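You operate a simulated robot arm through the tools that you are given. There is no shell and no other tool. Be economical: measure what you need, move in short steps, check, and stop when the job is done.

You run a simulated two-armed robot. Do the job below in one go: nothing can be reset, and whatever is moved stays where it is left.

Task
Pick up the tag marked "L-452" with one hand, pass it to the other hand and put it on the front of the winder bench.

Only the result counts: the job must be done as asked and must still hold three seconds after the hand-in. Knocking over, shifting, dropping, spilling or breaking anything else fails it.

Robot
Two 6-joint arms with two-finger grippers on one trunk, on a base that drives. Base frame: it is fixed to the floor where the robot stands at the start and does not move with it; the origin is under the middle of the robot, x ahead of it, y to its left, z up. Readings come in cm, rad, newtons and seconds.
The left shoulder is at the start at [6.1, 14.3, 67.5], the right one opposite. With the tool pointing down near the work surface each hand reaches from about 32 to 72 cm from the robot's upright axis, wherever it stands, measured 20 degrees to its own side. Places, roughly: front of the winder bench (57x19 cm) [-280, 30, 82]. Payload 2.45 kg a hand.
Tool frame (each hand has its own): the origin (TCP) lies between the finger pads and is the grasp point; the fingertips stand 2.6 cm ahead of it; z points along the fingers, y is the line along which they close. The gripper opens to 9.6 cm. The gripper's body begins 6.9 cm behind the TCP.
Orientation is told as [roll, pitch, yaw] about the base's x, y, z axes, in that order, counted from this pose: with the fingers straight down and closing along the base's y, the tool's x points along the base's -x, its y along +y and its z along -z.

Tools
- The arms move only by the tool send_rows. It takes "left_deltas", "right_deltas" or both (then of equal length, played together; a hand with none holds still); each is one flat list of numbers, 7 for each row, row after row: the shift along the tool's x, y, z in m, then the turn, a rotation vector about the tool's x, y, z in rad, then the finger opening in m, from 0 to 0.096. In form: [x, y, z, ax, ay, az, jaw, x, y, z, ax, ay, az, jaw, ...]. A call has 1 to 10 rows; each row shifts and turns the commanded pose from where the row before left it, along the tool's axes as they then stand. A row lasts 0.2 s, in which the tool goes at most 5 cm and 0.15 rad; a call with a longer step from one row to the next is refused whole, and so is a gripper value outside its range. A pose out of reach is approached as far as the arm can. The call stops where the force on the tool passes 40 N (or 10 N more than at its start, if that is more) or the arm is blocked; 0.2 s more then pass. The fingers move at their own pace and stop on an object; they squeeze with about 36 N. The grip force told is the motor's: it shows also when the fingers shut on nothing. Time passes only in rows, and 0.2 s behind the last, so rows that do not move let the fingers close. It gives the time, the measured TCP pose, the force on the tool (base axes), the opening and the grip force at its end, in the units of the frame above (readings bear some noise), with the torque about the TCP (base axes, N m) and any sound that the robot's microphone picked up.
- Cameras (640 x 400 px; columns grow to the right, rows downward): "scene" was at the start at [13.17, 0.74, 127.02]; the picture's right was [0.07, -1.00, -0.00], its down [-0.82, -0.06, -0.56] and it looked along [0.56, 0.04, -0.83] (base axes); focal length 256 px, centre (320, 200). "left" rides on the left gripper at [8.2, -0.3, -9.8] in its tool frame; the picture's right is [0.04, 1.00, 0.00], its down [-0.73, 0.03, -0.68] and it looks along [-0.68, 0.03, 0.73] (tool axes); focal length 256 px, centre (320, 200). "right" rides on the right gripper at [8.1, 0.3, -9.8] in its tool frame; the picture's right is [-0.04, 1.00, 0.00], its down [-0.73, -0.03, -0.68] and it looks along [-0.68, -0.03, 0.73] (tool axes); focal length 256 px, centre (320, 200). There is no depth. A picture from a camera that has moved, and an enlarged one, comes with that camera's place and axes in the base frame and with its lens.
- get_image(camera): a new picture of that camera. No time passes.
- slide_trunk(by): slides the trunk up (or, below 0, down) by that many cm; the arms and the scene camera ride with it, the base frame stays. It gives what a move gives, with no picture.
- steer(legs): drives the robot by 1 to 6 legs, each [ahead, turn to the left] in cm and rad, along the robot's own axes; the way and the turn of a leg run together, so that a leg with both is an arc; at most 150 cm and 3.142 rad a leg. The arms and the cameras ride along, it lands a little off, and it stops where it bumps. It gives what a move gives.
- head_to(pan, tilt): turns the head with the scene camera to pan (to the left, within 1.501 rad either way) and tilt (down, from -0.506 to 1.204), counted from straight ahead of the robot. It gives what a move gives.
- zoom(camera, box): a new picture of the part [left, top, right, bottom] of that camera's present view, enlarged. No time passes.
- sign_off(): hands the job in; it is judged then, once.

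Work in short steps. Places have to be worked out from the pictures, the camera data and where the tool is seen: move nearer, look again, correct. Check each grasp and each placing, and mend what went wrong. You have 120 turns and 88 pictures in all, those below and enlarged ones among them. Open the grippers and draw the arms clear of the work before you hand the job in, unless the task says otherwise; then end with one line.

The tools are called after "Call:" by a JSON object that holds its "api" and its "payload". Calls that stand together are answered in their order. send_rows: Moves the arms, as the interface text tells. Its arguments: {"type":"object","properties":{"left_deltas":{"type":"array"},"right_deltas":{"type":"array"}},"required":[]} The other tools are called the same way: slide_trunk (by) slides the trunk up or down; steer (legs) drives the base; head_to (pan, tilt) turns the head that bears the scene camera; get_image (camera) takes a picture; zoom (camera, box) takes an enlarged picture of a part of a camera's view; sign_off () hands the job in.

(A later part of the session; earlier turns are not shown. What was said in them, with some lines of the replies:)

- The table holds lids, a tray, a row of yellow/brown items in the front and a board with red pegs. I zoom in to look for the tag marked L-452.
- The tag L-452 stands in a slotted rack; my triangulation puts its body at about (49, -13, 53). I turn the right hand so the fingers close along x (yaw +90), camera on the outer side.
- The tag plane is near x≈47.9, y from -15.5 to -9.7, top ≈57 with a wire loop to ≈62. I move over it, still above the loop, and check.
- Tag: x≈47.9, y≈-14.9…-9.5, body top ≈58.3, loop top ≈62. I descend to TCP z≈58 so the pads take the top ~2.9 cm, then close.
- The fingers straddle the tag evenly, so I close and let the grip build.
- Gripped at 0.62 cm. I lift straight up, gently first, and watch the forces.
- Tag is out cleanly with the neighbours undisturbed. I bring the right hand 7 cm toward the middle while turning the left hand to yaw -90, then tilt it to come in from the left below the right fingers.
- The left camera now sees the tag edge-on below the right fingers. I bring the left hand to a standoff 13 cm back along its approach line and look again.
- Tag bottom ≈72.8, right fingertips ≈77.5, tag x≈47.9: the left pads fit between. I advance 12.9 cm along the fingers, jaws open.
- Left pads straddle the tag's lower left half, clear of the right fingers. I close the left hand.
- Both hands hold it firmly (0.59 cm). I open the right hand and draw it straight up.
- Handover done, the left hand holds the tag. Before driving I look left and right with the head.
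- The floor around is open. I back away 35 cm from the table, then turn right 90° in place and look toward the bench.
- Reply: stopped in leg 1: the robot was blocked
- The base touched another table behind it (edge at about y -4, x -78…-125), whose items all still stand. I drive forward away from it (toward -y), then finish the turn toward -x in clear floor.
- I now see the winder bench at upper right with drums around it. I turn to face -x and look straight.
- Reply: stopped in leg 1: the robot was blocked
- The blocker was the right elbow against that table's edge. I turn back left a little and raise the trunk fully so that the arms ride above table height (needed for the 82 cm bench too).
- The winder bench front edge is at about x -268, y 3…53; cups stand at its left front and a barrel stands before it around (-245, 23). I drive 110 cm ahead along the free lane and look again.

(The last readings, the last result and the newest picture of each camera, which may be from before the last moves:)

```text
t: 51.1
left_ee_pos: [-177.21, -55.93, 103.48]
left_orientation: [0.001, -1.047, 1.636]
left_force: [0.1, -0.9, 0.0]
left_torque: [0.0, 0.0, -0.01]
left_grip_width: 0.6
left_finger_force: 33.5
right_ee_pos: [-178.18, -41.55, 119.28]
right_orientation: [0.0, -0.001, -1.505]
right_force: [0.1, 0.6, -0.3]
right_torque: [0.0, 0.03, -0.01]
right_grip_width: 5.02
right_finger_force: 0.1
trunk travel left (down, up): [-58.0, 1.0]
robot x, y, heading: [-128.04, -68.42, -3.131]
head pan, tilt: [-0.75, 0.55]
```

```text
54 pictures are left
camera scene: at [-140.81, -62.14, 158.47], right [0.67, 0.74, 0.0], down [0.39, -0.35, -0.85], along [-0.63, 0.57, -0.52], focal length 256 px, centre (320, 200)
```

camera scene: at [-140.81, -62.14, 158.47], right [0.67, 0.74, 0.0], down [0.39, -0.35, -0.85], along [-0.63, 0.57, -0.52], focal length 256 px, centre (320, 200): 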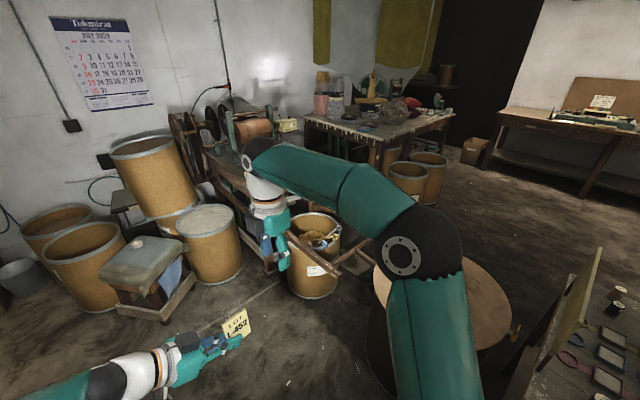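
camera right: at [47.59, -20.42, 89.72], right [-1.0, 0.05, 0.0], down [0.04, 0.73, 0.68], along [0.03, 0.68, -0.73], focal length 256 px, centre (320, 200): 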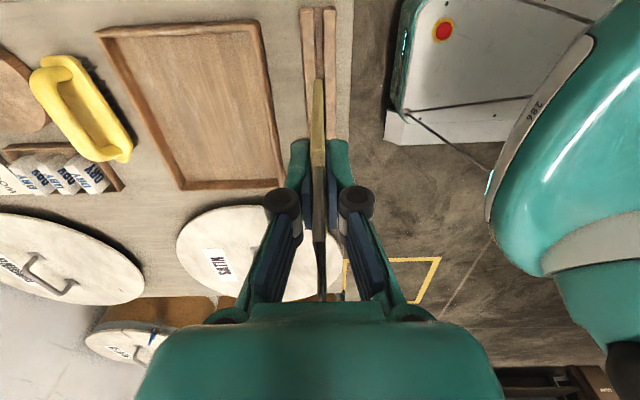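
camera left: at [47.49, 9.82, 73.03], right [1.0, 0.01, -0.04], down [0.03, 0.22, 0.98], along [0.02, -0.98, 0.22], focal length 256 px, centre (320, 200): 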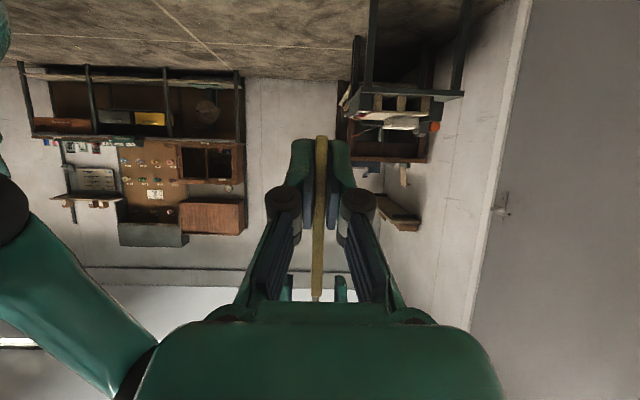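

The right arm blocks my view. I drive another 45 cm ahead, then swing the right hand out to the right so it is away from the bench and the camera's view.

Call:
{"api": "steer", "payload": {"legs": [[45, 0]]}}

Call:
{"api": "send_rows", "payload": {"right_deltas": [0.03, 0.02, 0, 0, 0, 0, 0.05, 0.03, 0.02, 0, 0, 0, 0, 0.05, 0.03, 0.02, 0, 0, 0, 0, 0.05, 0.03, 0.02, 0, 0, 0, 0, 0.05, 0.03, 0.02, 0, 0, 0, 0, 0.05, 0.03, 0.02, 0, 0, 0, 0, 0.05, 0.03, 0.02, 0, 0, 0, 0, 0.05, 0.03, 0.02, 0, 0, 0, 0, 0.05]}}

Call:
{"api": "head_to", "payload": {"pan": -0.75, "tilt": 0.55}}

Call:
{"api": "get_image", "payload": {"camera": "scene"}}

```text
t: 53.8
left_ee_pos: [-222.71, -56.57, 103.45]
left_orientation: [0.0, -1.044, 1.642]
left_force: [-0.1, 0.4, -0.3]
left_torque: [-0.02, -0.04, -0.02]
left_grip_width: 0.6
left_finger_force: 33.1
right_ee_pos: [-223.87, -42.34, 119.27]
right_orientation: [0.0, 0.0, -1.5]
right_force: [-0.1, -0.5, 0.7]
right_torque: [0.03, -0.01, 0.0]
right_grip_width: 4.99
right_finger_force: 0.1
trunk travel left (down, up): [-58.0, 1.0]
robot x, y, heading: [-173.36, -69.06, -3.121]
head pan, tilt: [-0.75, 0.55]
```

```text
t: 55.6
left_ee_pos: [-222.48, -56.58, 103.6]
left_orientation: [0.002, -1.044, 1.638]
left_force: [0.5, -0.3, -0.5]
left_torque: [0.03, -0.02, 0.01]
left_grip_width: 0.59
left_finger_force: 33.5
right_ee_pos: [-209.34, -17.24, 119.4]
right_orientation: [0.0, -0.002, -1.499]
right_force: [0.6, 0.3, -0.5]
right_torque: [-0.04, 0.02, 0.02]
right_grip_width: 4.98
right_finger_force: 0.1
trunk travel left (down, up): [-58.0, 1.0]
robot x, y, heading: [-173.32, -69.07, -3.127]
head pan, tilt: [-0.75, 0.55]
```

```text
t: 56.2
left_ee_pos: [-222.51, -56.62, 103.62]
left_orientation: [0.002, -1.045, 1.638]
left_force: [-0.2, 0.4, -1.3]
left_torque: [-0.01, 0.02, -0.01]
left_grip_width: 0.62
left_finger_force: 33.0
right_ee_pos: [-209.43, -17.26, 119.43]
right_orientation: [0.0, 0.0, -1.499]
right_force: [0.1, -0.1, -0.4]
right_torque: [0.05, -0.01, 0.01]
right_grip_width: 5.01
right_finger_force: 0.0
trunk travel left (down, up): [-58.0, 1.0]
robot x, y, heading: [-173.75, -68.71, -3.131]
head pan, tilt: [-0.75, 0.55]
```

```text
53 pictures are left
camera scene: at [-186.18, -62.75, 158.46], right [0.67, 0.74, 0.0], down [0.39, -0.35, -0.85], along [-0.63, 0.57, -0.52], focal length 256 px, centre (320, 200)
```

scene: 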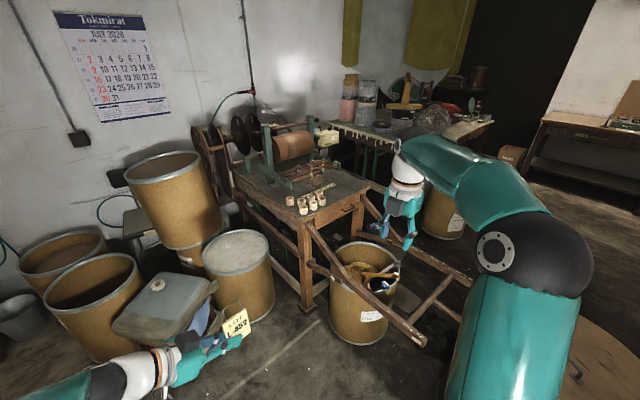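

Call:
{"api": "zoom", "payload": {"camera": "scene", "box": [225, 110, 385, 230]}}

```text
3.33 times, centred on (305, 170) of scene
camera zoom: at [-186.18, -62.75, 158.46], right [0.67, 0.74, 0.0], down [0.39, -0.35, -0.85], along [-0.63, 0.57, -0.52], focal length 854 px, centre (370, 300)
```

zoom: 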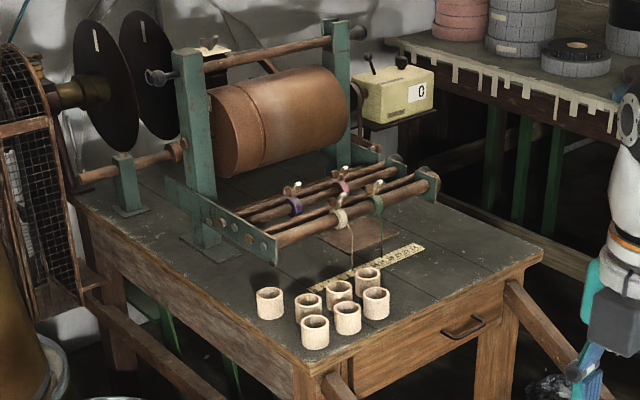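

Clear view: cups occupy the left front corner (y 5–20), a ruler lies at x≈-287, and the bench front right of the cups around (-276, 36) is free. Rails and a barrel stand before the bench, so I'll go to about (-228, -30) facing diagonally: forward 40, turn right 1.2.

Call:
{"api": "steer", "payload": {"legs": [[40, 0], [0, -1.2]]}}

Call:
{"api": "head_to", "payload": {"pan": 0.3, "tilt": 0.7}}

Call:
{"api": "get_image", "payload": {"camera": "scene"}}

```text
t: 61.1
left_ee_pos: [-238.05, -25.21, 103.65]
left_orientation: [0.003, -1.044, 0.822]
left_force: [-0.4, -0.2, -1.0]
left_torque: [-0.04, 0.06, -0.01]
left_grip_width: 0.59
left_finger_force: 33.7
right_ee_pos: [-200.31, -7.81, 119.28]
right_orientation: [-0.001, -0.001, -2.316]
right_force: [0.8, -0.2, -1.0]
right_torque: [-0.02, 0.07, -0.04]
right_grip_width: 5.0
right_finger_force: 0.0
trunk travel left (down, up): [-58.0, 1.0]
robot x, y, heading: [-215.63, -72.2, 2.319]
head pan, tilt: [-0.75, 0.55]
stopped in leg 2: the robot was blocked; the commanded pose is now the measured one
```

```text
t: 62.4
left_ee_pos: [-238.31, -25.47, 103.75]
left_orientation: [0.002, -1.047, 0.818]
left_force: [-0.4, -0.1, -0.4]
left_torque: [0.01, 0.0, 0.05]
left_grip_width: 0.57
left_finger_force: 33.3
right_ee_pos: [-200.38, -8.14, 119.49]
right_orientation: [-0.002, 0.002, -2.318]
right_force: [-0.1, 0.0, 0.3]
right_torque: [-0.02, -0.02, 0.02]
right_grip_width: 5.0
right_finger_force: 0.0
trunk travel left (down, up): [-58.0, 1.0]
robot x, y, heading: [-215.68, -72.11, 2.315]
head pan, tilt: [0.3, 0.7]
```

```text
51 pictures are left
camera scene: at [-227.17, -63.05, 157.15], right [0.5, 0.86, 0.0], down [0.56, -0.32, -0.76], along [-0.66, 0.38, -0.64], focal length 256 px, centre (320, 200)
```

scene: 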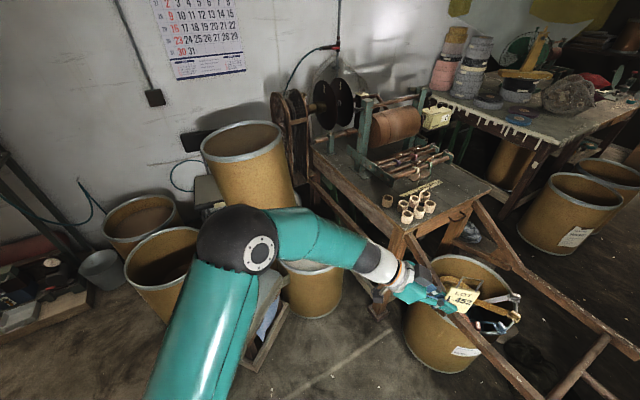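

Blocked in the turn again; before anything else I find out what touches. I look left and right.

Call:
{"api": "head_to", "payload": {"pan": 0.9, "tilt": 0.9}}

Call:
{"api": "get_image", "payload": {"camera": "scene"}}

Call:
{"api": "head_to", "payload": {"pan": -1.2, "tilt": 0.8}}

Call:
{"api": "get_image", "payload": {"camera": "scene"}}

```text
t: 63.4
left_ee_pos: [-238.24, -25.4, 103.64]
left_orientation: [0.002, -1.046, 0.82]
left_force: [0.6, -0.3, 0.1]
left_torque: [0.0, 0.01, -0.02]
left_grip_width: 0.62
left_finger_force: 33.2
right_ee_pos: [-200.4, -8.1, 119.53]
right_orientation: [-0.001, 0.0, -2.318]
right_force: [0.3, 0.2, -0.3]
right_torque: [-0.02, -0.02, -0.03]
right_grip_width: 5.01
right_finger_force: 0.0
trunk travel left (down, up): [-58.0, 1.0]
robot x, y, heading: [-215.47, -71.95, 2.317]
head pan, tilt: [0.901, 0.901]
```

```text
50 pictures are left
camera scene: at [-227.36, -67.88, 155.54], right [-0.07, 1.0, 0.0], down [0.78, 0.06, -0.62], along [-0.62, -0.05, -0.78], focal length 256 px, centre (320, 200)
```

scene: 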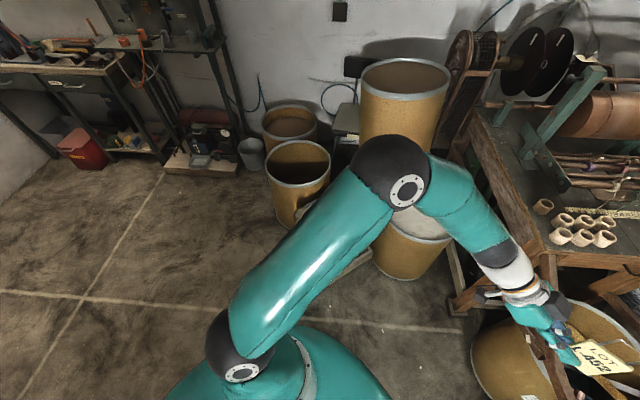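

```text
t: 65.4
left_ee_pos: [-238.28, -25.38, 103.75]
left_orientation: [0.001, -1.047, 0.821]
left_force: [-0.1, 0.8, -0.6]
left_torque: [0.02, 0.02, 0.0]
left_grip_width: 0.56
left_finger_force: 33.6
right_ee_pos: [-200.37, -8.09, 119.6]
right_orientation: [-0.002, -0.002, -2.317]
right_force: [-0.1, 0.3, 0.8]
right_torque: [0.0, 0.0, -0.02]
right_grip_width: 5.02
right_finger_force: 0.0
trunk travel left (down, up): [-58.0, 1.0]
robot x, y, heading: [-215.85, -72.28, 2.316]
head pan, tilt: [-1.201, 0.799]
```

```text
49 pictures are left
camera scene: at [-216.29, -60.07, 156.33], right [0.9, -0.44, 0.0], down [-0.31, -0.64, -0.7], along [0.31, 0.63, -0.72], focal length 256 px, centre (320, 200)
```

scene: 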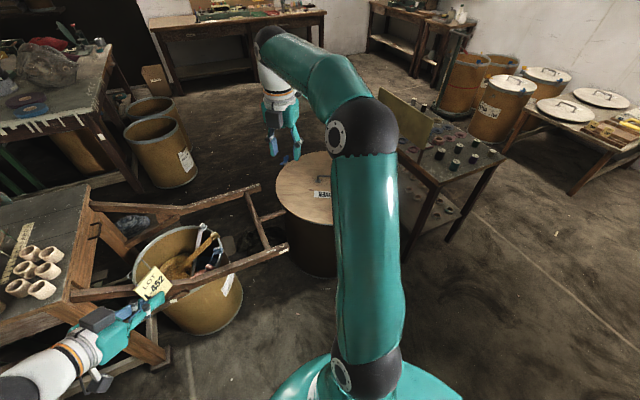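

Nothing visible seems to touch (the stacked barrels are ~40 cm beyond the left elbow). I try a small further turn to see whether it is really blocked.

Call:
{"api": "steer", "payload": {"legs": [[0, -0.12]]}}

Call:
{"api": "head_to", "payload": {"pan": -1.5, "tilt": 1.1}}

Call:
{"api": "get_image", "payload": {"camera": "scene"}}

```text
t: 66.4
left_ee_pos: [-232.39, -23.0, 103.88]
left_orientation: [0.003, -1.046, 0.701]
left_force: [0.3, 0.0, -0.7]
left_torque: [-0.02, 0.03, 0.0]
left_grip_width: 0.59
left_finger_force: 33.1
right_ee_pos: [-192.79, -10.31, 119.53]
right_orientation: [0.0, 0.0, -2.436]
right_force: [0.3, 0.0, 0.4]
right_torque: [0.0, 0.0, 0.03]
right_grip_width: 4.99
right_finger_force: 0.0
trunk travel left (down, up): [-58.0, 1.0]
robot x, y, heading: [-216.16, -72.54, 2.196]
head pan, tilt: [-1.201, 0.799]
```

```text
t: 67.2
left_ee_pos: [-232.59, -22.92, 103.78]
left_orientation: [0.004, -1.045, 0.699]
left_force: [-0.1, 0.1, -0.4]
left_torque: [0.01, 0.04, 0.03]
left_grip_width: 0.62
left_finger_force: 33.2
right_ee_pos: [-192.88, -10.31, 119.56]
right_orientation: [-0.002, 0.0, -2.437]
right_force: [0.2, -0.1, 0.5]
right_torque: [0.01, 0.04, -0.03]
right_grip_width: 5.01
right_finger_force: 0.0
trunk travel left (down, up): [-58.0, 1.0]
robot x, y, heading: [-216.14, -72.15, 2.194]
head pan, tilt: [-1.499, 1.1]
```

```text
48 pictures are left
camera scene: at [-214.9, -63.08, 154.16], right [0.64, -0.77, 0.0], down [-0.68, -0.57, -0.45], along [0.35, 0.29, -0.89], focal length 256 px, centre (320, 200)
```

scene: 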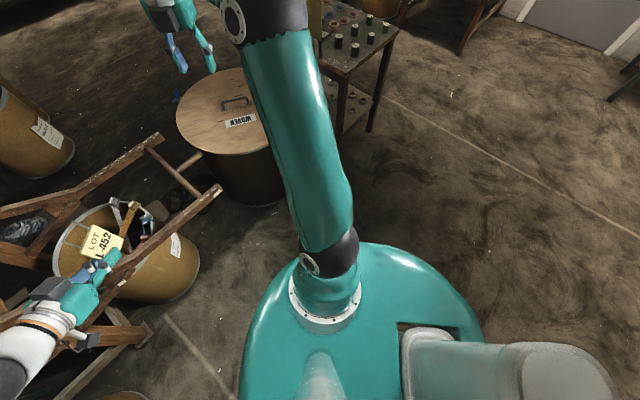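

It turned freely, so nothing is touching. I turn a bit more to heading 2.0 and drive 45 cm up to the bench's left front.

Call:
{"api": "steer", "payload": {"legs": [[0, -0.19], [45, 0]]}}

Call:
{"api": "head_to", "payload": {"pan": 0.0, "tilt": 0.85}}

Call:
{"api": "get_image", "payload": {"camera": "scene"}}

```text
t: 70.7
left_ee_pos: [-241.92, 19.8, 103.7]
left_orientation: [0.003, -1.045, 0.515]
left_force: [0.1, -0.4, -1.0]
left_torque: [-0.02, 0.0, 0.04]
left_grip_width: 0.57
left_finger_force: 33.5
right_ee_pos: [-200.59, 24.86, 119.6]
right_orientation: [-0.001, 0.001, -2.625]
right_force: [0.0, 0.6, -0.2]
right_torque: [-0.02, -0.03, 0.0]
right_grip_width: 5.02
right_finger_force: 0.1
trunk travel left (down, up): [-58.0, 1.0]
robot x, y, heading: [-234.54, -31.51, 2.006]
head pan, tilt: [-1.499, 1.1]
```

```text
t: 72.3
left_ee_pos: [-241.99, 19.83, 103.65]
left_orientation: [0.004, -1.045, 0.512]
left_force: [0.0, -0.3, 0.2]
left_torque: [-0.06, -0.01, -0.02]
left_grip_width: 0.6
left_finger_force: 33.4
right_ee_pos: [-200.74, 24.64, 119.57]
right_orientation: [-0.002, -0.001, -2.625]
right_force: [-0.3, 0.8, 1.0]
right_torque: [-0.01, 0.03, 0.01]
right_grip_width: 5.01
right_finger_force: 0.1
trunk travel left (down, up): [-58.0, 1.0]
robot x, y, heading: [-234.75, -31.5, 2.008]
head pan, tilt: [0.0, 0.85]
```

```text
47 pictures are left
camera scene: at [-240.61, -18.75, 155.92], right [0.91, 0.42, 0.0], down [0.32, -0.68, -0.66], along [-0.28, 0.6, -0.75], focal length 256 px, centre (320, 200)
```

scene: 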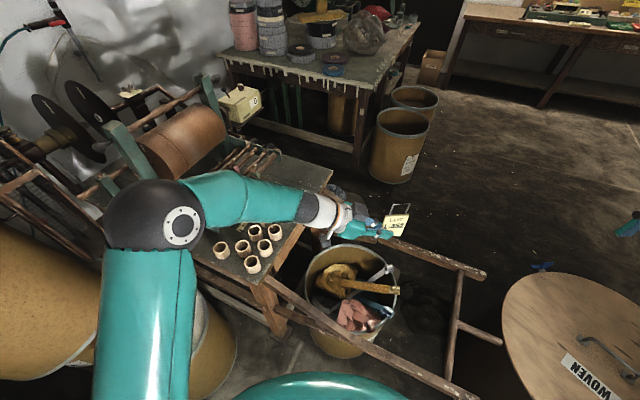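

I am well placed: bench edge x≈-270, free spot around (-278, 40) right of the cups. I swing the left hand's azimuth about the vertical (to point away from the robot), first half in place.

Call:
{"api": "send_rows", "payload": {"left_deltas": [0, 0, 0, -0.1214, 0, -0.0704, 0, 0, 0, 0, -0.1214, 0, -0.0704, 0, 0, 0, 0, -0.1214, 0, -0.0704, 0, 0, 0, 0, -0.1214, 0, -0.0704, 0, 0, 0, 0, -0.1214, 0, -0.0704, 0, 0, 0, 0, -0.1214, 0, -0.0704, 0, 0, 0, 0, -0.1214, 0, -0.0704, 0, 0, 0, 0, -0.1214, 0, -0.0704, 0]}}

Call:
{"api": "get_image", "payload": {"camera": "scene"}}

```text
t: 74.1
left_ee_pos: [-246.18, 24.04, 107.81]
left_orientation: [-0.081, -1.02, 1.237]
left_force: [0.1, 0.1, -0.5]
left_torque: [0.01, 0.02, 0.03]
left_grip_width: 0.58
left_finger_force: 33.8
left hand out of reach, approached as far as the arm can: row 4, 5, 6, 7, 8
right_ee_pos: [-200.7, 24.74, 119.62]
right_orientation: [-0.001, 0.001, -2.625]
right_force: [-0.2, -1.0, -0.4]
right_torque: [0.02, 0.04, 0.01]
right_grip_width: 4.98
right_finger_force: 0.1
trunk travel left (down, up): [-58.0, 1.0]
robot x, y, heading: [-234.49, -31.6, 2.005]
head pan, tilt: [0.0, 0.85]
```

```text
46 pictures are left
camera scene: at [-240.61, -18.76, 155.92], right [0.91, 0.42, 0.0], down [0.32, -0.68, -0.66], along [-0.28, 0.6, -0.75], focal length 256 px, centre (320, 200)
```

scene: 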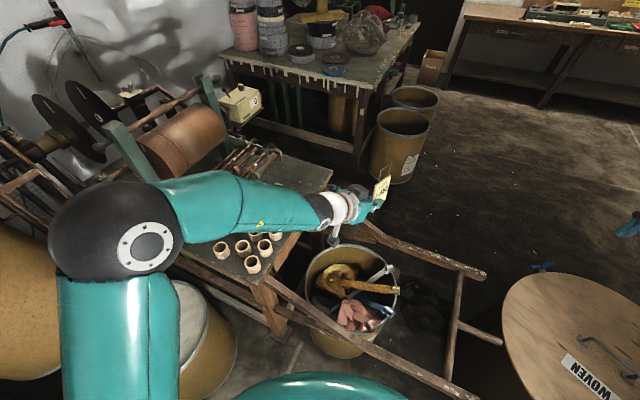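

The wrist is too close in for that orientation. I move the commanded pose outward toward the bench, where the arm should be able to attain it.

Call:
{"api": "send_rows", "payload": {"left_deltas": [-0.0134, 0.0361, 0.0181, 0, 0, 0, 0, -0.0134, 0.0361, 0.0181, 0, 0, 0, 0, -0.0134, 0.0361, 0.0181, 0, 0, 0, 0, -0.0134, 0.0361, 0.0181, 0, 0, 0, 0]}}

Call:
{"api": "get_image", "payload": {"camera": "scene"}}

```text
t: 75.1
left_ee_pos: [-256.0, 38.18, 107.97]
left_orientation: [-0.082, -1.021, 1.238]
left_force: [-0.5, 0.4, -0.3]
left_torque: [-0.02, 0.02, -0.02]
left_grip_width: 0.6
left_finger_force: 33.3
right_ee_pos: [-200.75, 24.93, 119.48]
right_orientation: [0.001, -0.001, -2.624]
right_force: [0.1, 0.6, 0.1]
right_torque: [0.01, -0.02, 0.02]
right_grip_width: 5.01
right_finger_force: 0.1
trunk travel left (down, up): [-58.0, 1.0]
robot x, y, heading: [-234.62, -31.65, 2.006]
head pan, tilt: [0.0, 0.85]
```

```text
45 pictures are left
camera scene: at [-240.68, -18.61, 155.9], right [0.91, 0.42, 0.0], down [0.32, -0.68, -0.66], along [-0.28, 0.6, -0.75], focal length 256 px, centre (320, 200)
```

scene: 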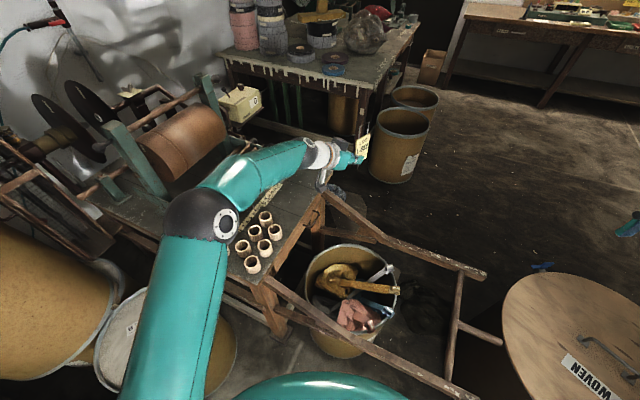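

The pose was re-based on the measured one and is reachable now. From here the wanted placing orientation (fingers pointing toward -x+y, 40° down, tag flat-side down) is a single 75° rotation; I do it in the air.

Call:
{"api": "send_rows", "payload": {"left_deltas": [0, 0, 0, -0.0855, 0.0996, 0.063, 0, 0, 0, 0, -0.0855, 0.0996, 0.063, 0, 0, 0, 0, -0.0855, 0.0996, 0.063, 0, 0, 0, 0, -0.0855, 0.0996, 0.063, 0, 0, 0, 0, -0.0855, 0.0996, 0.063, 0]}}

```text
t: 76.3
left_ee_pos: [-256.0, 38.04, 108.1]
left_orientation: [0.545, -0.465, 0.98]
left_force: [-0.7, 0.7, 0.7]
left_torque: [0.0, -0.01, 0.03]
left_grip_width: 0.6
left_finger_force: 33.6
right_ee_pos: [-200.54, 24.83, 119.56]
right_orientation: [-0.001, 0.002, -2.625]
right_force: [0.8, 0.2, 0.3]
right_torque: [-0.01, 0.02, 0.03]
right_grip_width: 4.99
right_finger_force: 0.1
trunk travel left (down, up): [-58.0, 1.0]
robot x, y, heading: [-234.34, -31.66, 2.007]
head pan, tilt: [0.0, 0.85]
```

Reachable so far; I finish the rotation.

Call:
{"api": "send_rows", "payload": {"left_deltas": [0, 0, 0, -0.0855, 0.0996, 0.063, 0, 0, 0, 0, -0.0855, 0.0996, 0.063, 0, 0, 0, 0, -0.0855, 0.0996, 0.063, 0, 0, 0, 0, -0.0855, 0.0996, 0.063, 0]}}

Call:
{"api": "get_image", "payload": {"camera": "scene"}}

Call:
{"api": "get_image", "payload": {"camera": "left"}}

```text
t: 77.3
left_ee_pos: [-266.2, 33.05, 104.37]
left_orientation: [0.812, -0.007, 1.191]
left_force: [-1.0, -0.1, -0.8]
left_torque: [0.0, -0.01, 0.03]
left_grip_width: 0.59
left_finger_force: 33.5
left hand out of reach, approached as far as the arm can: row 2, 3, 4
right_ee_pos: [-200.59, 24.71, 119.35]
right_orientation: [0.0, -0.001, -2.625]
right_force: [-0.2, -0.7, -0.1]
right_torque: [0.0, 0.0, -0.02]
right_grip_width: 4.99
right_finger_force: 0.2
trunk travel left (down, up): [-58.0, 1.0]
robot x, y, heading: [-234.62, -31.61, 2.012]
head pan, tilt: [0.0, 0.85]
stopped in row 4 (left hand): the arm was blocked; the commanded pose is now the measured one
```

```text
44 pictures are left
camera scene: at [-240.64, -18.69, 155.62], right [0.91, 0.42, 0.0], down [0.32, -0.68, -0.66], along [-0.28, 0.6, -0.75], focal length 256 px, centre (320, 200)
```

scene: 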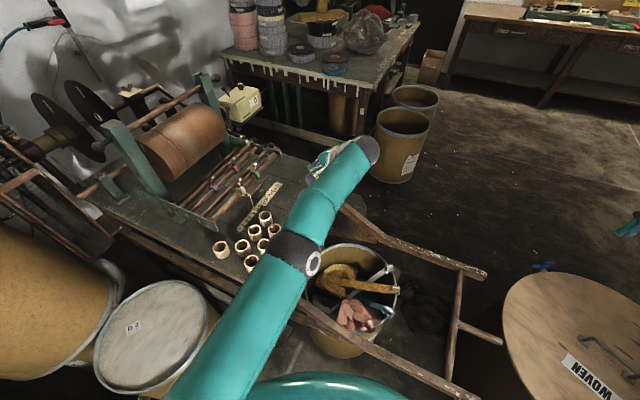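

```text
43 pictures are left
camera left: at [-262.52, 22.87, 110.81], right [-0.66, 0.21, 0.72], down [0.71, 0.5, 0.49], along [-0.26, 0.84, -0.48], focal length 256 px, centre (320, 200)
```

left: 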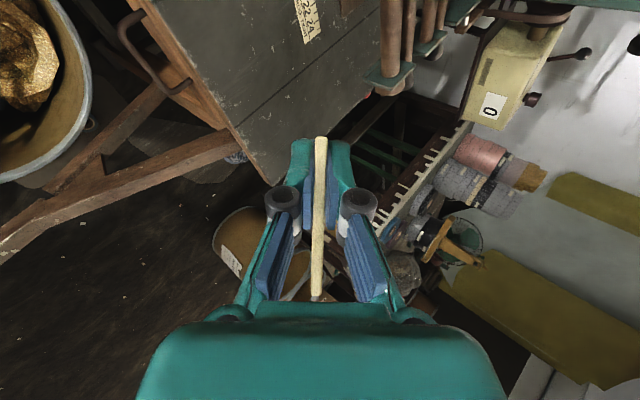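

The orientation is nearly right (fingers 43° down, tag plane facing up), but the arm got blocked, maybe the elbow at the bench edge. I zoom in there.

Call:
{"api": "zoom", "payload": {"camera": "scene", "box": [190, 130, 390, 290]}}

```text
2.50 times, centred on (290, 210) of scene
camera zoom: at [-240.64, -18.69, 155.62], right [0.91, 0.42, 0.0], down [0.32, -0.68, -0.66], along [-0.28, 0.6, -0.75], focal length 640 px, centre (395, 175)
```

zoom: 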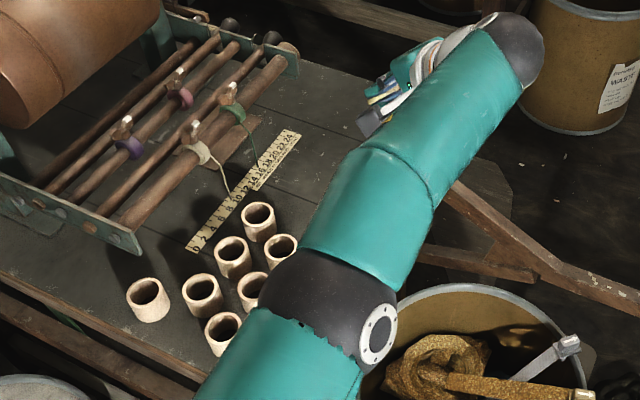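

Call:
{"api": "get_image", "payload": {"camera": "right"}}

```text
41 pictures are left
camera right: at [-193.29, 28.53, 129.07], right [0.46, -0.89, 0.0], down [-0.65, -0.34, 0.68], along [-0.6, -0.31, -0.73], focal length 256 px, centre (320, 200)
```

right: 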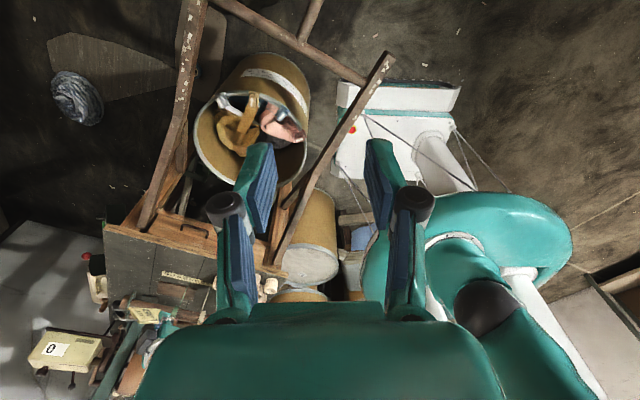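

The right wrist camera shows the cups and bench edge free of the elbow, so it was only a joint limit. The orientation achieved is good; the arm is near full stretch, so I bring the base 6 cm forward (the barrel is still ~6 cm off).

Call:
{"api": "steer", "payload": {"legs": [[6, 0]]}}

Call:
{"api": "get_image", "payload": {"camera": "scene"}}

```text
t: 78.3
left_ee_pos: [-268.73, 38.74, 104.15]
left_orientation: [0.809, -0.002, 1.192]
left_force: [-0.2, 1.0, -0.9]
left_torque: [-0.02, 0.0, 0.02]
left_grip_width: 0.61
left_finger_force: 32.9
right_ee_pos: [-203.19, 30.34, 119.54]
right_orientation: [0.001, 0.0, -2.627]
right_force: [0.4, 0.4, -0.2]
right_torque: [-0.08, -0.02, 0.01]
right_grip_width: 4.99
right_finger_force: 0.1
trunk travel left (down, up): [-58.0, 1.0]
robot x, y, heading: [-236.96, -26.06, 2.012]
head pan, tilt: [0.0, 0.85]
```

```text
40 pictures are left
camera scene: at [-243.31, -12.95, 155.84], right [0.91, 0.42, 0.0], down [0.32, -0.68, -0.66], along [-0.28, 0.6, -0.75], focal length 256 px, centre (320, 200)
```

scene: 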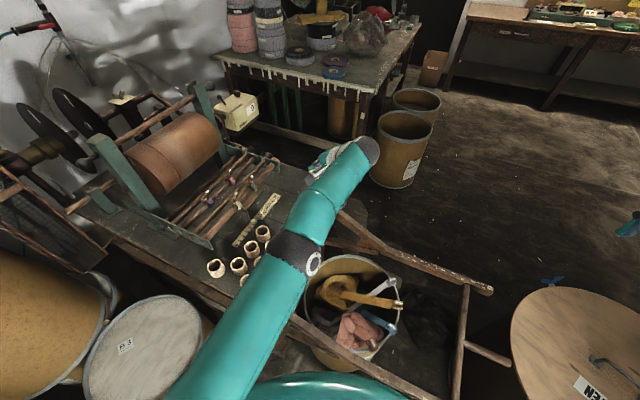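

Now I advance the tag toward the free spot, down to TCP z≈95.

Call:
{"api": "send_rows", "payload": {"left_deltas": [0.0091, -0.0016, 0.031, 0, 0, 0, 0, 0.0091, -0.0016, 0.031, 0, 0, 0, 0, 0.0091, -0.0016, 0.031, 0, 0, 0, 0]}}

Call:
{"api": "get_image", "payload": {"camera": "scene"}}

Call:
{"api": "get_image", "payload": {"camera": "left"}}

```text
t: 79.1
left_ee_pos: [-275.52, 38.26, 97.52]
left_orientation: [0.811, -0.004, 1.19]
left_force: [-0.2, 0.4, -0.5]
left_torque: [-0.04, 0.02, -0.01]
left_grip_width: 0.64
left_finger_force: 33.6
right_ee_pos: [-203.17, 30.06, 119.75]
right_orientation: [-0.001, -0.001, -2.627]
right_force: [-1.1, 0.6, -0.1]
right_torque: [-0.01, -0.01, 0.04]
right_grip_width: 5.01
right_finger_force: 0.0
trunk travel left (down, up): [-58.0, 1.0]
robot x, y, heading: [-237.31, -25.92, 2.013]
head pan, tilt: [0.0, 0.85]
```

```text
39 pictures are left
camera scene: at [-243.25, -13.28, 155.92], right [0.91, 0.42, 0.0], down [0.32, -0.68, -0.66], along [-0.28, 0.6, -0.75], focal length 256 px, centre (320, 200)
```

scene: 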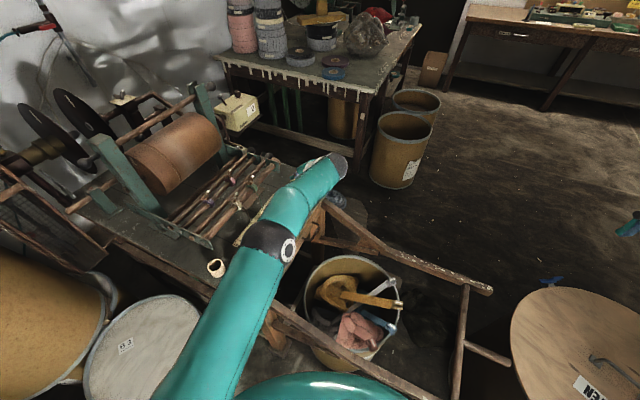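

```text
38 pictures are left
camera left: at [-272.02, 28.12, 104.09], right [-0.65, 0.22, 0.72], down [0.71, 0.5, 0.49], along [-0.26, 0.84, -0.48], focal length 256 px, centre (320, 200)
```

left: 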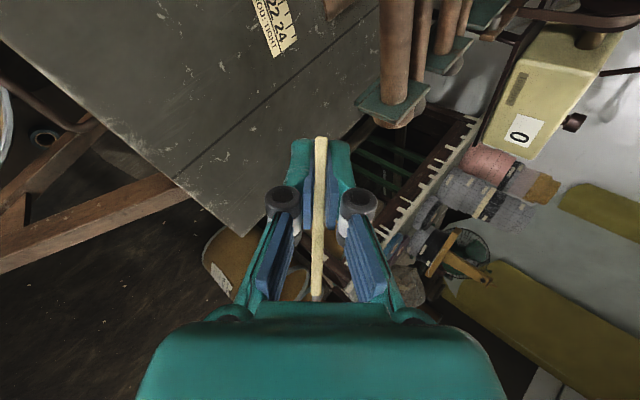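

The left elbow hangs somewhere above the cups and I must know its height. I tilt the right hand up so that its camera sees the elbow from the side.

Call:
{"api": "send_rows", "payload": {"right_deltas": [0, 0, 0, 0, -0.14, 0, 0.05, 0, 0, 0, 0, -0.14, 0, 0.05, 0, 0, 0, 0, -0.14, 0, 0.05, 0, 0, 0, 0, -0.14, 0, 0.05]}}

Call:
{"api": "get_image", "payload": {"camera": "right"}}

```text
t: 80.1
left_ee_pos: [-275.7, 38.17, 97.61]
left_orientation: [0.809, -0.003, 1.189]
left_force: [0.6, -0.7, -0.9]
left_torque: [0.01, 0.0, 0.03]
left_grip_width: 0.58
left_finger_force: 33.2
right_ee_pos: [-204.85, 27.95, 117.38]
right_orientation: [-0.004, -0.56, -2.625]
right_force: [-0.2, 0.1, -0.6]
right_torque: [0.03, 0.04, -0.02]
right_grip_width: 5.0
right_finger_force: 0.0
right hand out of reach, approached as far as the arm can: row 3, 4
trunk travel left (down, up): [-58.0, 1.0]
robot x, y, heading: [-236.96, -26.14, 2.006]
head pan, tilt: [0.0, 0.85]
```

```text
37 pictures are left
camera right: at [-193.97, 33.72, 121.24], right [0.46, -0.89, 0.02], down [-0.24, -0.11, 0.96], along [-0.85, -0.45, -0.26], focal length 256 px, centre (320, 200)
```

right: 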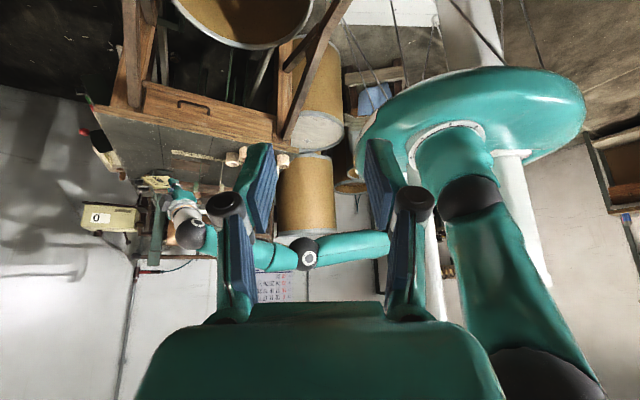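

Triangulated, the left elbow is at z≈117, well above the cups. I continue down to TCP z≈89 over (-278, 38).

Call:
{"api": "send_rows", "payload": {"left_deltas": [0.0033, -0.0148, 0.0256, 0, 0, 0, 0, 0.0033, -0.0148, 0.0256, 0, 0, 0, 0, 0.0033, -0.0148, 0.0256, 0, 0, 0, 0]}}

Call:
{"api": "get_image", "payload": {"camera": "left"}}

Call:
{"api": "zoom", "payload": {"camera": "right", "box": [80, 90, 300, 230]}}

```text
t: 80.9
left_ee_pos: [-278.4, 38.33, 89.16]
left_orientation: [0.812, -0.004, 1.189]
left_force: [-0.3, -0.1, 0.0]
left_torque: [0.0, -0.04, 0.0]
left_grip_width: 0.59
left_finger_force: 33.2
right_ee_pos: [-204.86, 28.08, 117.49]
right_orientation: [-0.002, -0.558, -2.626]
right_force: [-0.6, 0.4, -0.5]
right_torque: [-0.01, -0.01, 0.01]
right_grip_width: 5.01
right_finger_force: 0.1
trunk travel left (down, up): [-58.0, 1.0]
robot x, y, heading: [-237.01, -26.04, 2.009]
head pan, tilt: [0.0, 0.85]
```

```text
36 pictures are left
camera left: at [-274.74, 28.28, 95.6], right [-0.65, 0.22, 0.72], down [0.71, 0.5, 0.49], along [-0.26, 0.84, -0.48], focal length 256 px, centre (320, 200)
```

left: 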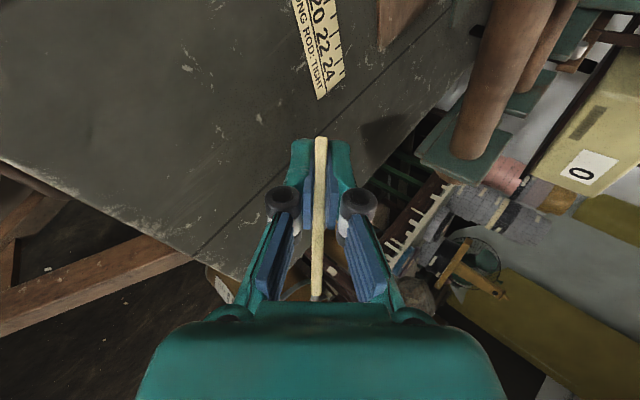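

```text
2.86 times, centred on (190, 160) of right
camera zoom: at [-194.05, 33.8, 121.23], right [0.46, -0.89, 0.02], down [-0.24, -0.11, 0.96], along [-0.85, -0.45, -0.26], focal length 731 px, centre (691, 314)
```

zoom: 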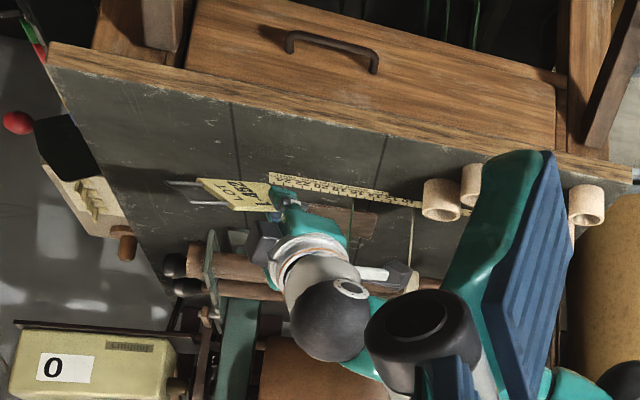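

Tag hovers over the free surface. I lower vertically 3 cm in small rows.

Call:
{"api": "send_rows", "payload": {"left_deltas": [0, -0.0044, 0.0041, 0, 0, 0, 0, 0, -0.0044, 0.0041, 0, 0, 0, 0, 0, -0.0044, 0.0041, 0, 0, 0, 0, 0, -0.0044, 0.0041, 0, 0, 0, 0, 0, -0.0044, 0.0041, 0, 0, 0, 0]}}

Call:
{"api": "zoom", "payload": {"camera": "right", "box": [100, 110, 240, 200]}}

```text
t: 82.1
left_ee_pos: [-278.28, 38.53, 86.18]
left_orientation: [0.814, -0.003, 1.189]
left_force: [-1.1, 0.3, 2.7]
left_torque: [0.05, 0.08, 0.0]
left_grip_width: 0.58
left_finger_force: 33.0
right_ee_pos: [-204.74, 27.96, 117.35]
right_orientation: [-0.004, -0.559, -2.625]
right_force: [0.5, 0.0, 0.4]
right_torque: [0.0, -0.02, 0.0]
right_grip_width: 5.01
right_finger_force: 0.1
trunk travel left (down, up): [-58.0, 1.0]
robot x, y, heading: [-237.12, -26.28, 2.007]
head pan, tilt: [0.0, 0.85]
```

```text
4.44 times, centred on (170, 155) of right
camera zoom: at [-193.98, 33.71, 121.26], right [0.46, -0.89, 0.02], down [-0.24, -0.11, 0.96], along [-0.85, -0.45, -0.26], focal length 1138 px, centre (987, 400)
```

zoom: 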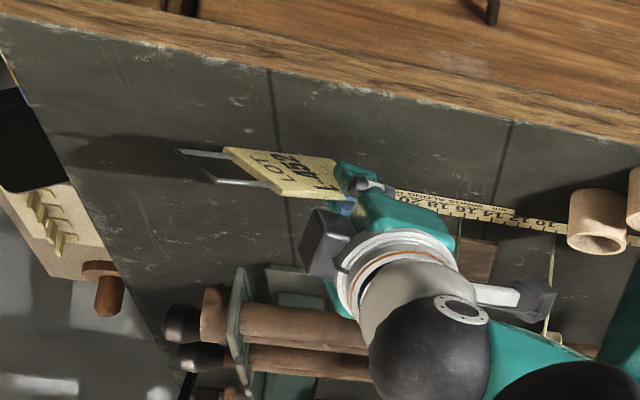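

The tag's corner touches the bench (2.7 N). I open slightly so the tag leans on the lower finger, keeping that finger off the surface.

Call:
{"api": "send_rows", "payload": {"left_deltas": [0, 0, 0, 0, 0, 0, 0.012, 0, 0, 0, 0, 0, 0, 0.02, 0, 0, 0, 0, 0, 0, 0.02]}}

Call:
{"api": "zoom", "payload": {"camera": "right", "box": [100, 110, 240, 200]}}

Call:
{"api": "get_image", "payload": {"camera": "left"}}

```text
t: 82.9
left_ee_pos: [-278.2, 38.54, 86.07]
left_orientation: [0.81, -0.002, 1.191]
left_force: [0.3, -0.8, -1.4]
left_torque: [0.01, -0.01, 0.01]
left_grip_width: 2.0
left_finger_force: 0.0
right_ee_pos: [-204.81, 28.13, 117.34]
right_orientation: [-0.005, -0.559, -2.625]
right_force: [0.0, 0.2, 0.7]
right_torque: [0.03, -0.02, -0.01]
right_grip_width: 4.99
right_finger_force: 0.1
trunk travel left (down, up): [-58.0, 1.0]
robot x, y, heading: [-237.2, -25.95, 2.004]
head pan, tilt: [0.0, 0.85]
```

```text
4.44 times, centred on (170, 155) of right
camera zoom: at [-194.01, 33.74, 121.24], right [0.46, -0.89, 0.02], down [-0.24, -0.11, 0.96], along [-0.85, -0.45, -0.26], focal length 1138 px, centre (987, 400)
```

zoom: 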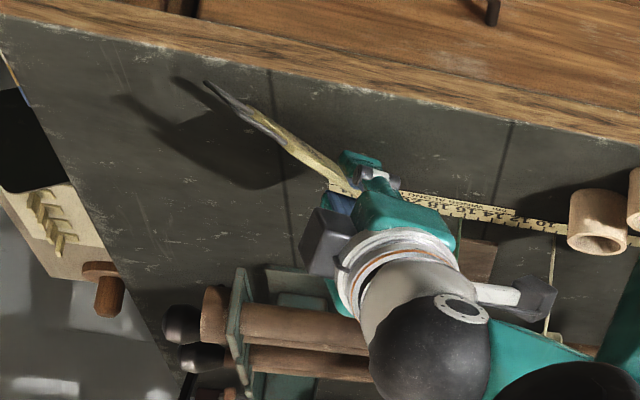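

```text
32 pictures are left
camera left: at [-274.61, 28.24, 92.64], right [-0.65, 0.22, 0.72], down [0.71, 0.5, 0.49], along [-0.26, 0.84, -0.48], focal length 256 px, centre (320, 200)
```

left: 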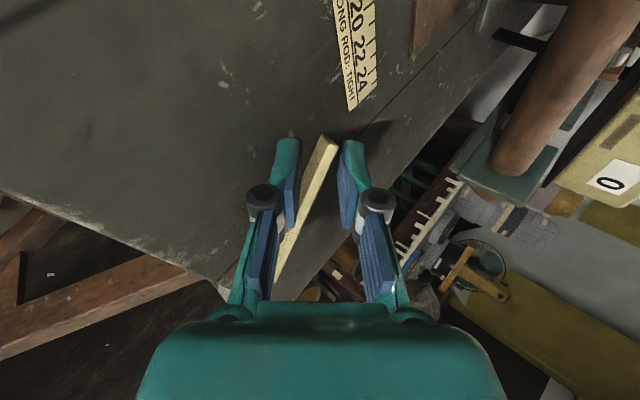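

The tag has tipped and leans on the lower finger. Pulling back would drag it to the edge, so I slide the fingers sideways out from under it (toward tool +x, away from its body).

Call:
{"api": "send_rows", "payload": {"left_deltas": [0.008, 0, 0, 0, 0, 0, 0.022, 0.008, 0, 0, 0, 0, 0, 0.022, 0.008, 0, 0, 0, 0, 0, 0.022]}}

Call:
{"api": "zoom", "payload": {"camera": "right", "box": [100, 110, 240, 200]}}

Call:
{"api": "get_image", "payload": {"camera": "left"}}

```text
t: 83.7
left_ee_pos: [-279.18, 36.14, 86.09]
left_orientation: [0.811, -0.004, 1.19]
left_force: [-0.1, -0.8, -0.3]
left_torque: [0.0, 0.02, -0.01]
left_grip_width: 2.24
left_finger_force: 0.0
right_ee_pos: [-204.94, 27.99, 117.32]
right_orientation: [-0.004, -0.556, -2.625]
right_force: [0.6, 0.2, -0.4]
right_torque: [0.0, -0.04, 0.02]
right_grip_width: 5.02
right_finger_force: 0.0
trunk travel left (down, up): [-58.0, 1.0]
robot x, y, heading: [-237.2, -26.18, 2.004]
head pan, tilt: [0.0, 0.85]
```

```text
4.44 times, centred on (170, 155) of right
camera zoom: at [-194.02, 33.72, 121.26], right [0.46, -0.89, 0.02], down [-0.24, -0.11, 0.96], along [-0.85, -0.45, -0.26], focal length 1138 px, centre (987, 400)
```

zoom: 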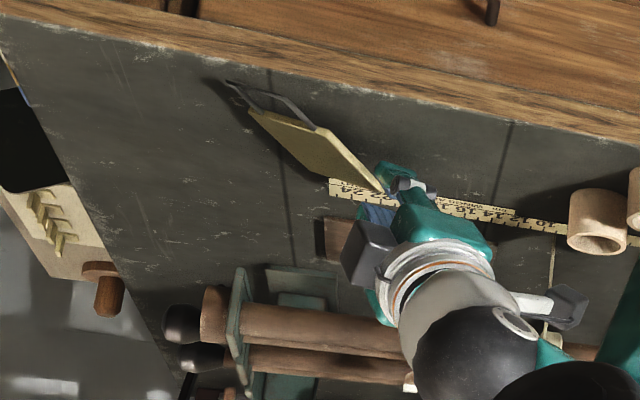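

```text
30 pictures are left
camera left: at [-275.54, 25.99, 92.64], right [-0.65, 0.22, 0.72], down [0.71, 0.5, 0.49], along [-0.26, 0.84, -0.48], focal length 256 px, centre (320, 200)
```

left: 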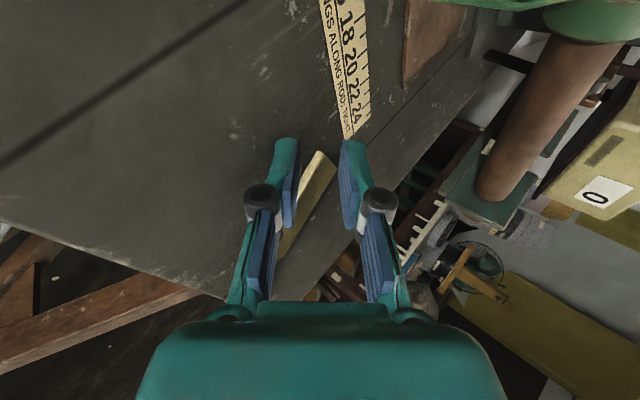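

The tag is almost down on the bench. I slide out 2.4 cm more.

Call:
{"api": "send_rows", "payload": {"left_deltas": [0.008, 0, 0, 0, 0, 0, 0.022, 0.008, 0, 0, 0, 0, 0, 0.022, 0.008, 0, 0, 0, 0, 0, 0.022]}}

Call:
{"api": "zoom", "payload": {"camera": "right", "box": [100, 110, 240, 200]}}

Call:
{"api": "get_image", "payload": {"camera": "left"}}

```text
t: 84.5
left_ee_pos: [-280.09, 34.01, 86.01]
left_orientation: [0.81, -0.003, 1.19]
left_force: [-0.9, -1.1, -0.2]
left_torque: [0.01, -0.03, 0.01]
left_grip_width: 2.18
left_finger_force: 0.0
right_ee_pos: [-204.75, 27.94, 117.3]
right_orientation: [-0.004, -0.556, -2.625]
right_force: [0.0, 1.2, 0.0]
right_torque: [-0.02, 0.01, 0.0]
right_grip_width: 5.02
right_finger_force: 0.1
trunk travel left (down, up): [-58.0, 1.0]
robot x, y, heading: [-237.03, -25.86, 2.009]
head pan, tilt: [0.0, 0.85]
```

```text
4.44 times, centred on (170, 155) of right
camera zoom: at [-194.02, 33.72, 121.26], right [0.46, -0.89, 0.02], down [-0.24, -0.11, 0.96], along [-0.85, -0.45, -0.26], focal length 1138 px, centre (987, 400)
```

zoom: 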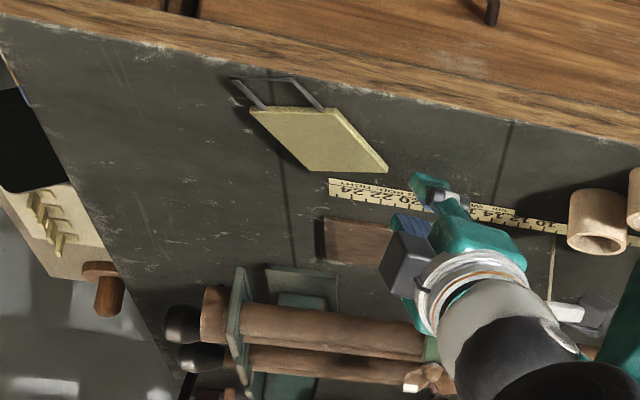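

```text
28 pictures are left
camera left: at [-276.43, 23.77, 92.63], right [-0.65, 0.22, 0.72], down [0.71, 0.5, 0.49], along [-0.26, 0.84, -0.48], focal length 256 px, centre (320, 200)
```

left: 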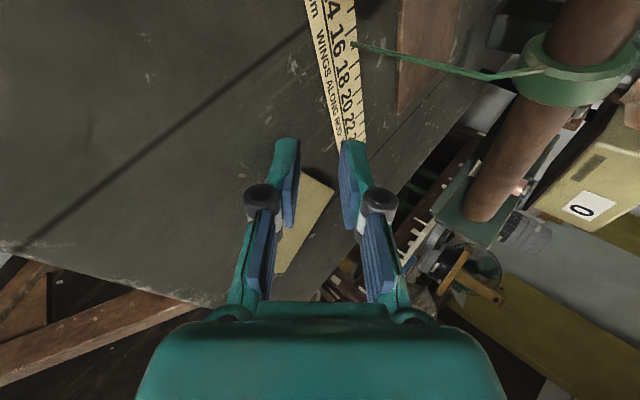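

The tag lies flat on the bench front, body centre about (-279, 41), well clear of the fingers. I withdraw the left hand backward and up along its fingers.

Call:
{"api": "send_rows", "payload": {"left_deltas": [0, 0, -0.02, 0, 0, 0, 0.022, 0, 0, -0.03, 0, 0, 0, 0.022, 0, 0, -0.03, 0, 0, 0, 0.022, 0, 0, -0.03, 0, 0, 0, 0.022, 0, 0, -0.03, 0, 0, 0, 0.022]}}

Call:
{"api": "zoom", "payload": {"camera": "right", "box": [80, 90, 300, 230]}}

Call:
{"api": "get_image", "payload": {"camera": "left"}}

```text
t: 85.7
left_ee_pos: [-270.53, 30.1, 95.73]
left_orientation: [0.812, -0.003, 1.19]
left_force: [-0.6, 0.3, -0.5]
left_torque: [0.01, 0.04, 0.03]
left_grip_width: 2.2
left_finger_force: 0.0
right_ee_pos: [-204.74, 28.04, 117.35]
right_orientation: [-0.004, -0.56, -2.623]
right_force: [-0.8, 0.4, 0.7]
right_torque: [-0.01, 0.0, 0.0]
right_grip_width: 5.0
right_finger_force: 0.0
trunk travel left (down, up): [-58.0, 1.0]
robot x, y, heading: [-237.13, -26.2, 2.007]
head pan, tilt: [0.0, 0.85]
```

```text
2.86 times, centred on (190, 160) of right
camera zoom: at [-193.95, 33.68, 121.25], right [0.46, -0.89, 0.02], down [-0.24, -0.11, 0.96], along [-0.85, -0.45, -0.26], focal length 731 px, centre (691, 314)
```

zoom: 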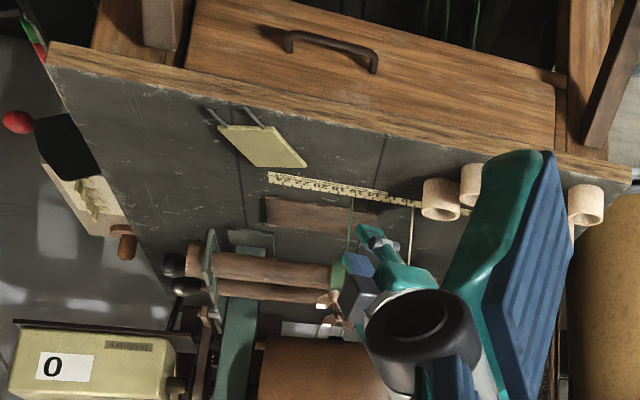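

```text
26 pictures are left
camera left: at [-266.86, 19.84, 102.29], right [-0.65, 0.22, 0.72], down [0.71, 0.5, 0.49], along [-0.26, 0.84, -0.48], focal length 256 px, centre (320, 200)
```

left: 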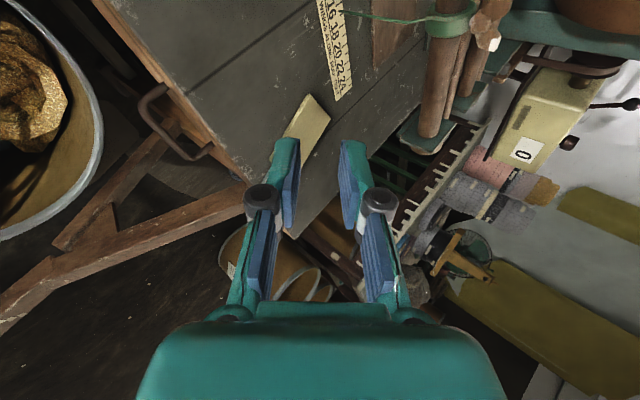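

The tag lies flat fully on the bench top, cups and ruler untouched. I raise the left hand clear and open it.

Call:
{"api": "send_rows", "payload": {"left_deltas": [0, 0.0145, -0.0138, 0, 0, 0, 0.03, 0, 0.0145, -0.0138, 0, 0, 0, 0.04, 0, 0.0145, -0.0138, 0, 0, 0, 0.05, 0, 0.0145, -0.0138, 0, 0, 0, 0.06, 0, 0, -0.03, 0, 0, 0, 0.06]}}

Call:
{"api": "get_image", "payload": {"camera": "scene"}}

```text
t: 86.9
left_ee_pos: [-268.48, 29.24, 105.92]
left_orientation: [0.811, -0.002, 1.188]
left_force: [-0.1, -0.5, 1.3]
left_torque: [0.04, 0.02, 0.01]
left_grip_width: 6.01
left_finger_force: 0.0
right_ee_pos: [-204.77, 27.92, 117.4]
right_orientation: [-0.003, -0.557, -2.624]
right_force: [0.5, -0.1, -1.0]
right_torque: [0.0, 0.0, 0.0]
right_grip_width: 5.02
right_finger_force: 0.0
trunk travel left (down, up): [-58.0, 1.0]
robot x, y, heading: [-237.16, -26.18, 2.007]
head pan, tilt: [0.0, 0.85]
```

```text
25 pictures are left
camera scene: at [-243.05, -13.39, 155.93], right [0.91, 0.42, 0.0], down [0.32, -0.68, -0.66], along [-0.28, 0.6, -0.75], focal length 256 px, centre (320, 200)
```

scene: 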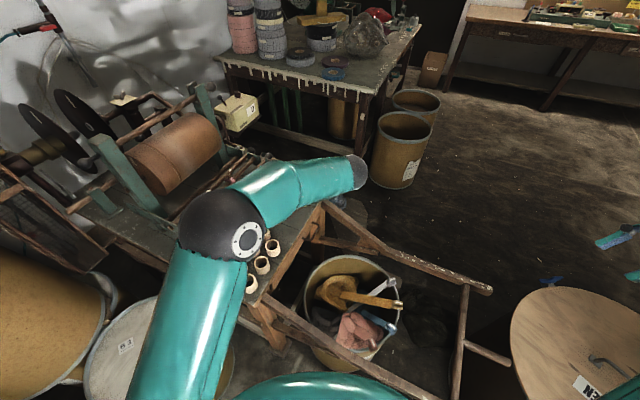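

The tag rests on the bench, both grippers are open, and the left hand is about 20 cm above the work. I hand the job in.

Call:
{"api": "sign_off", "payload": {}}

```text
The job is handed in.
```

The tag L-452 was picked up with the right hand, passed to the left, and now lies flat on the front of the winder bench, face down, to the right of the cups. While driving, the base reported being blocked twice next to the table with the rings and jars, probably by the right elbow against its edge; everything on that table was still standing.
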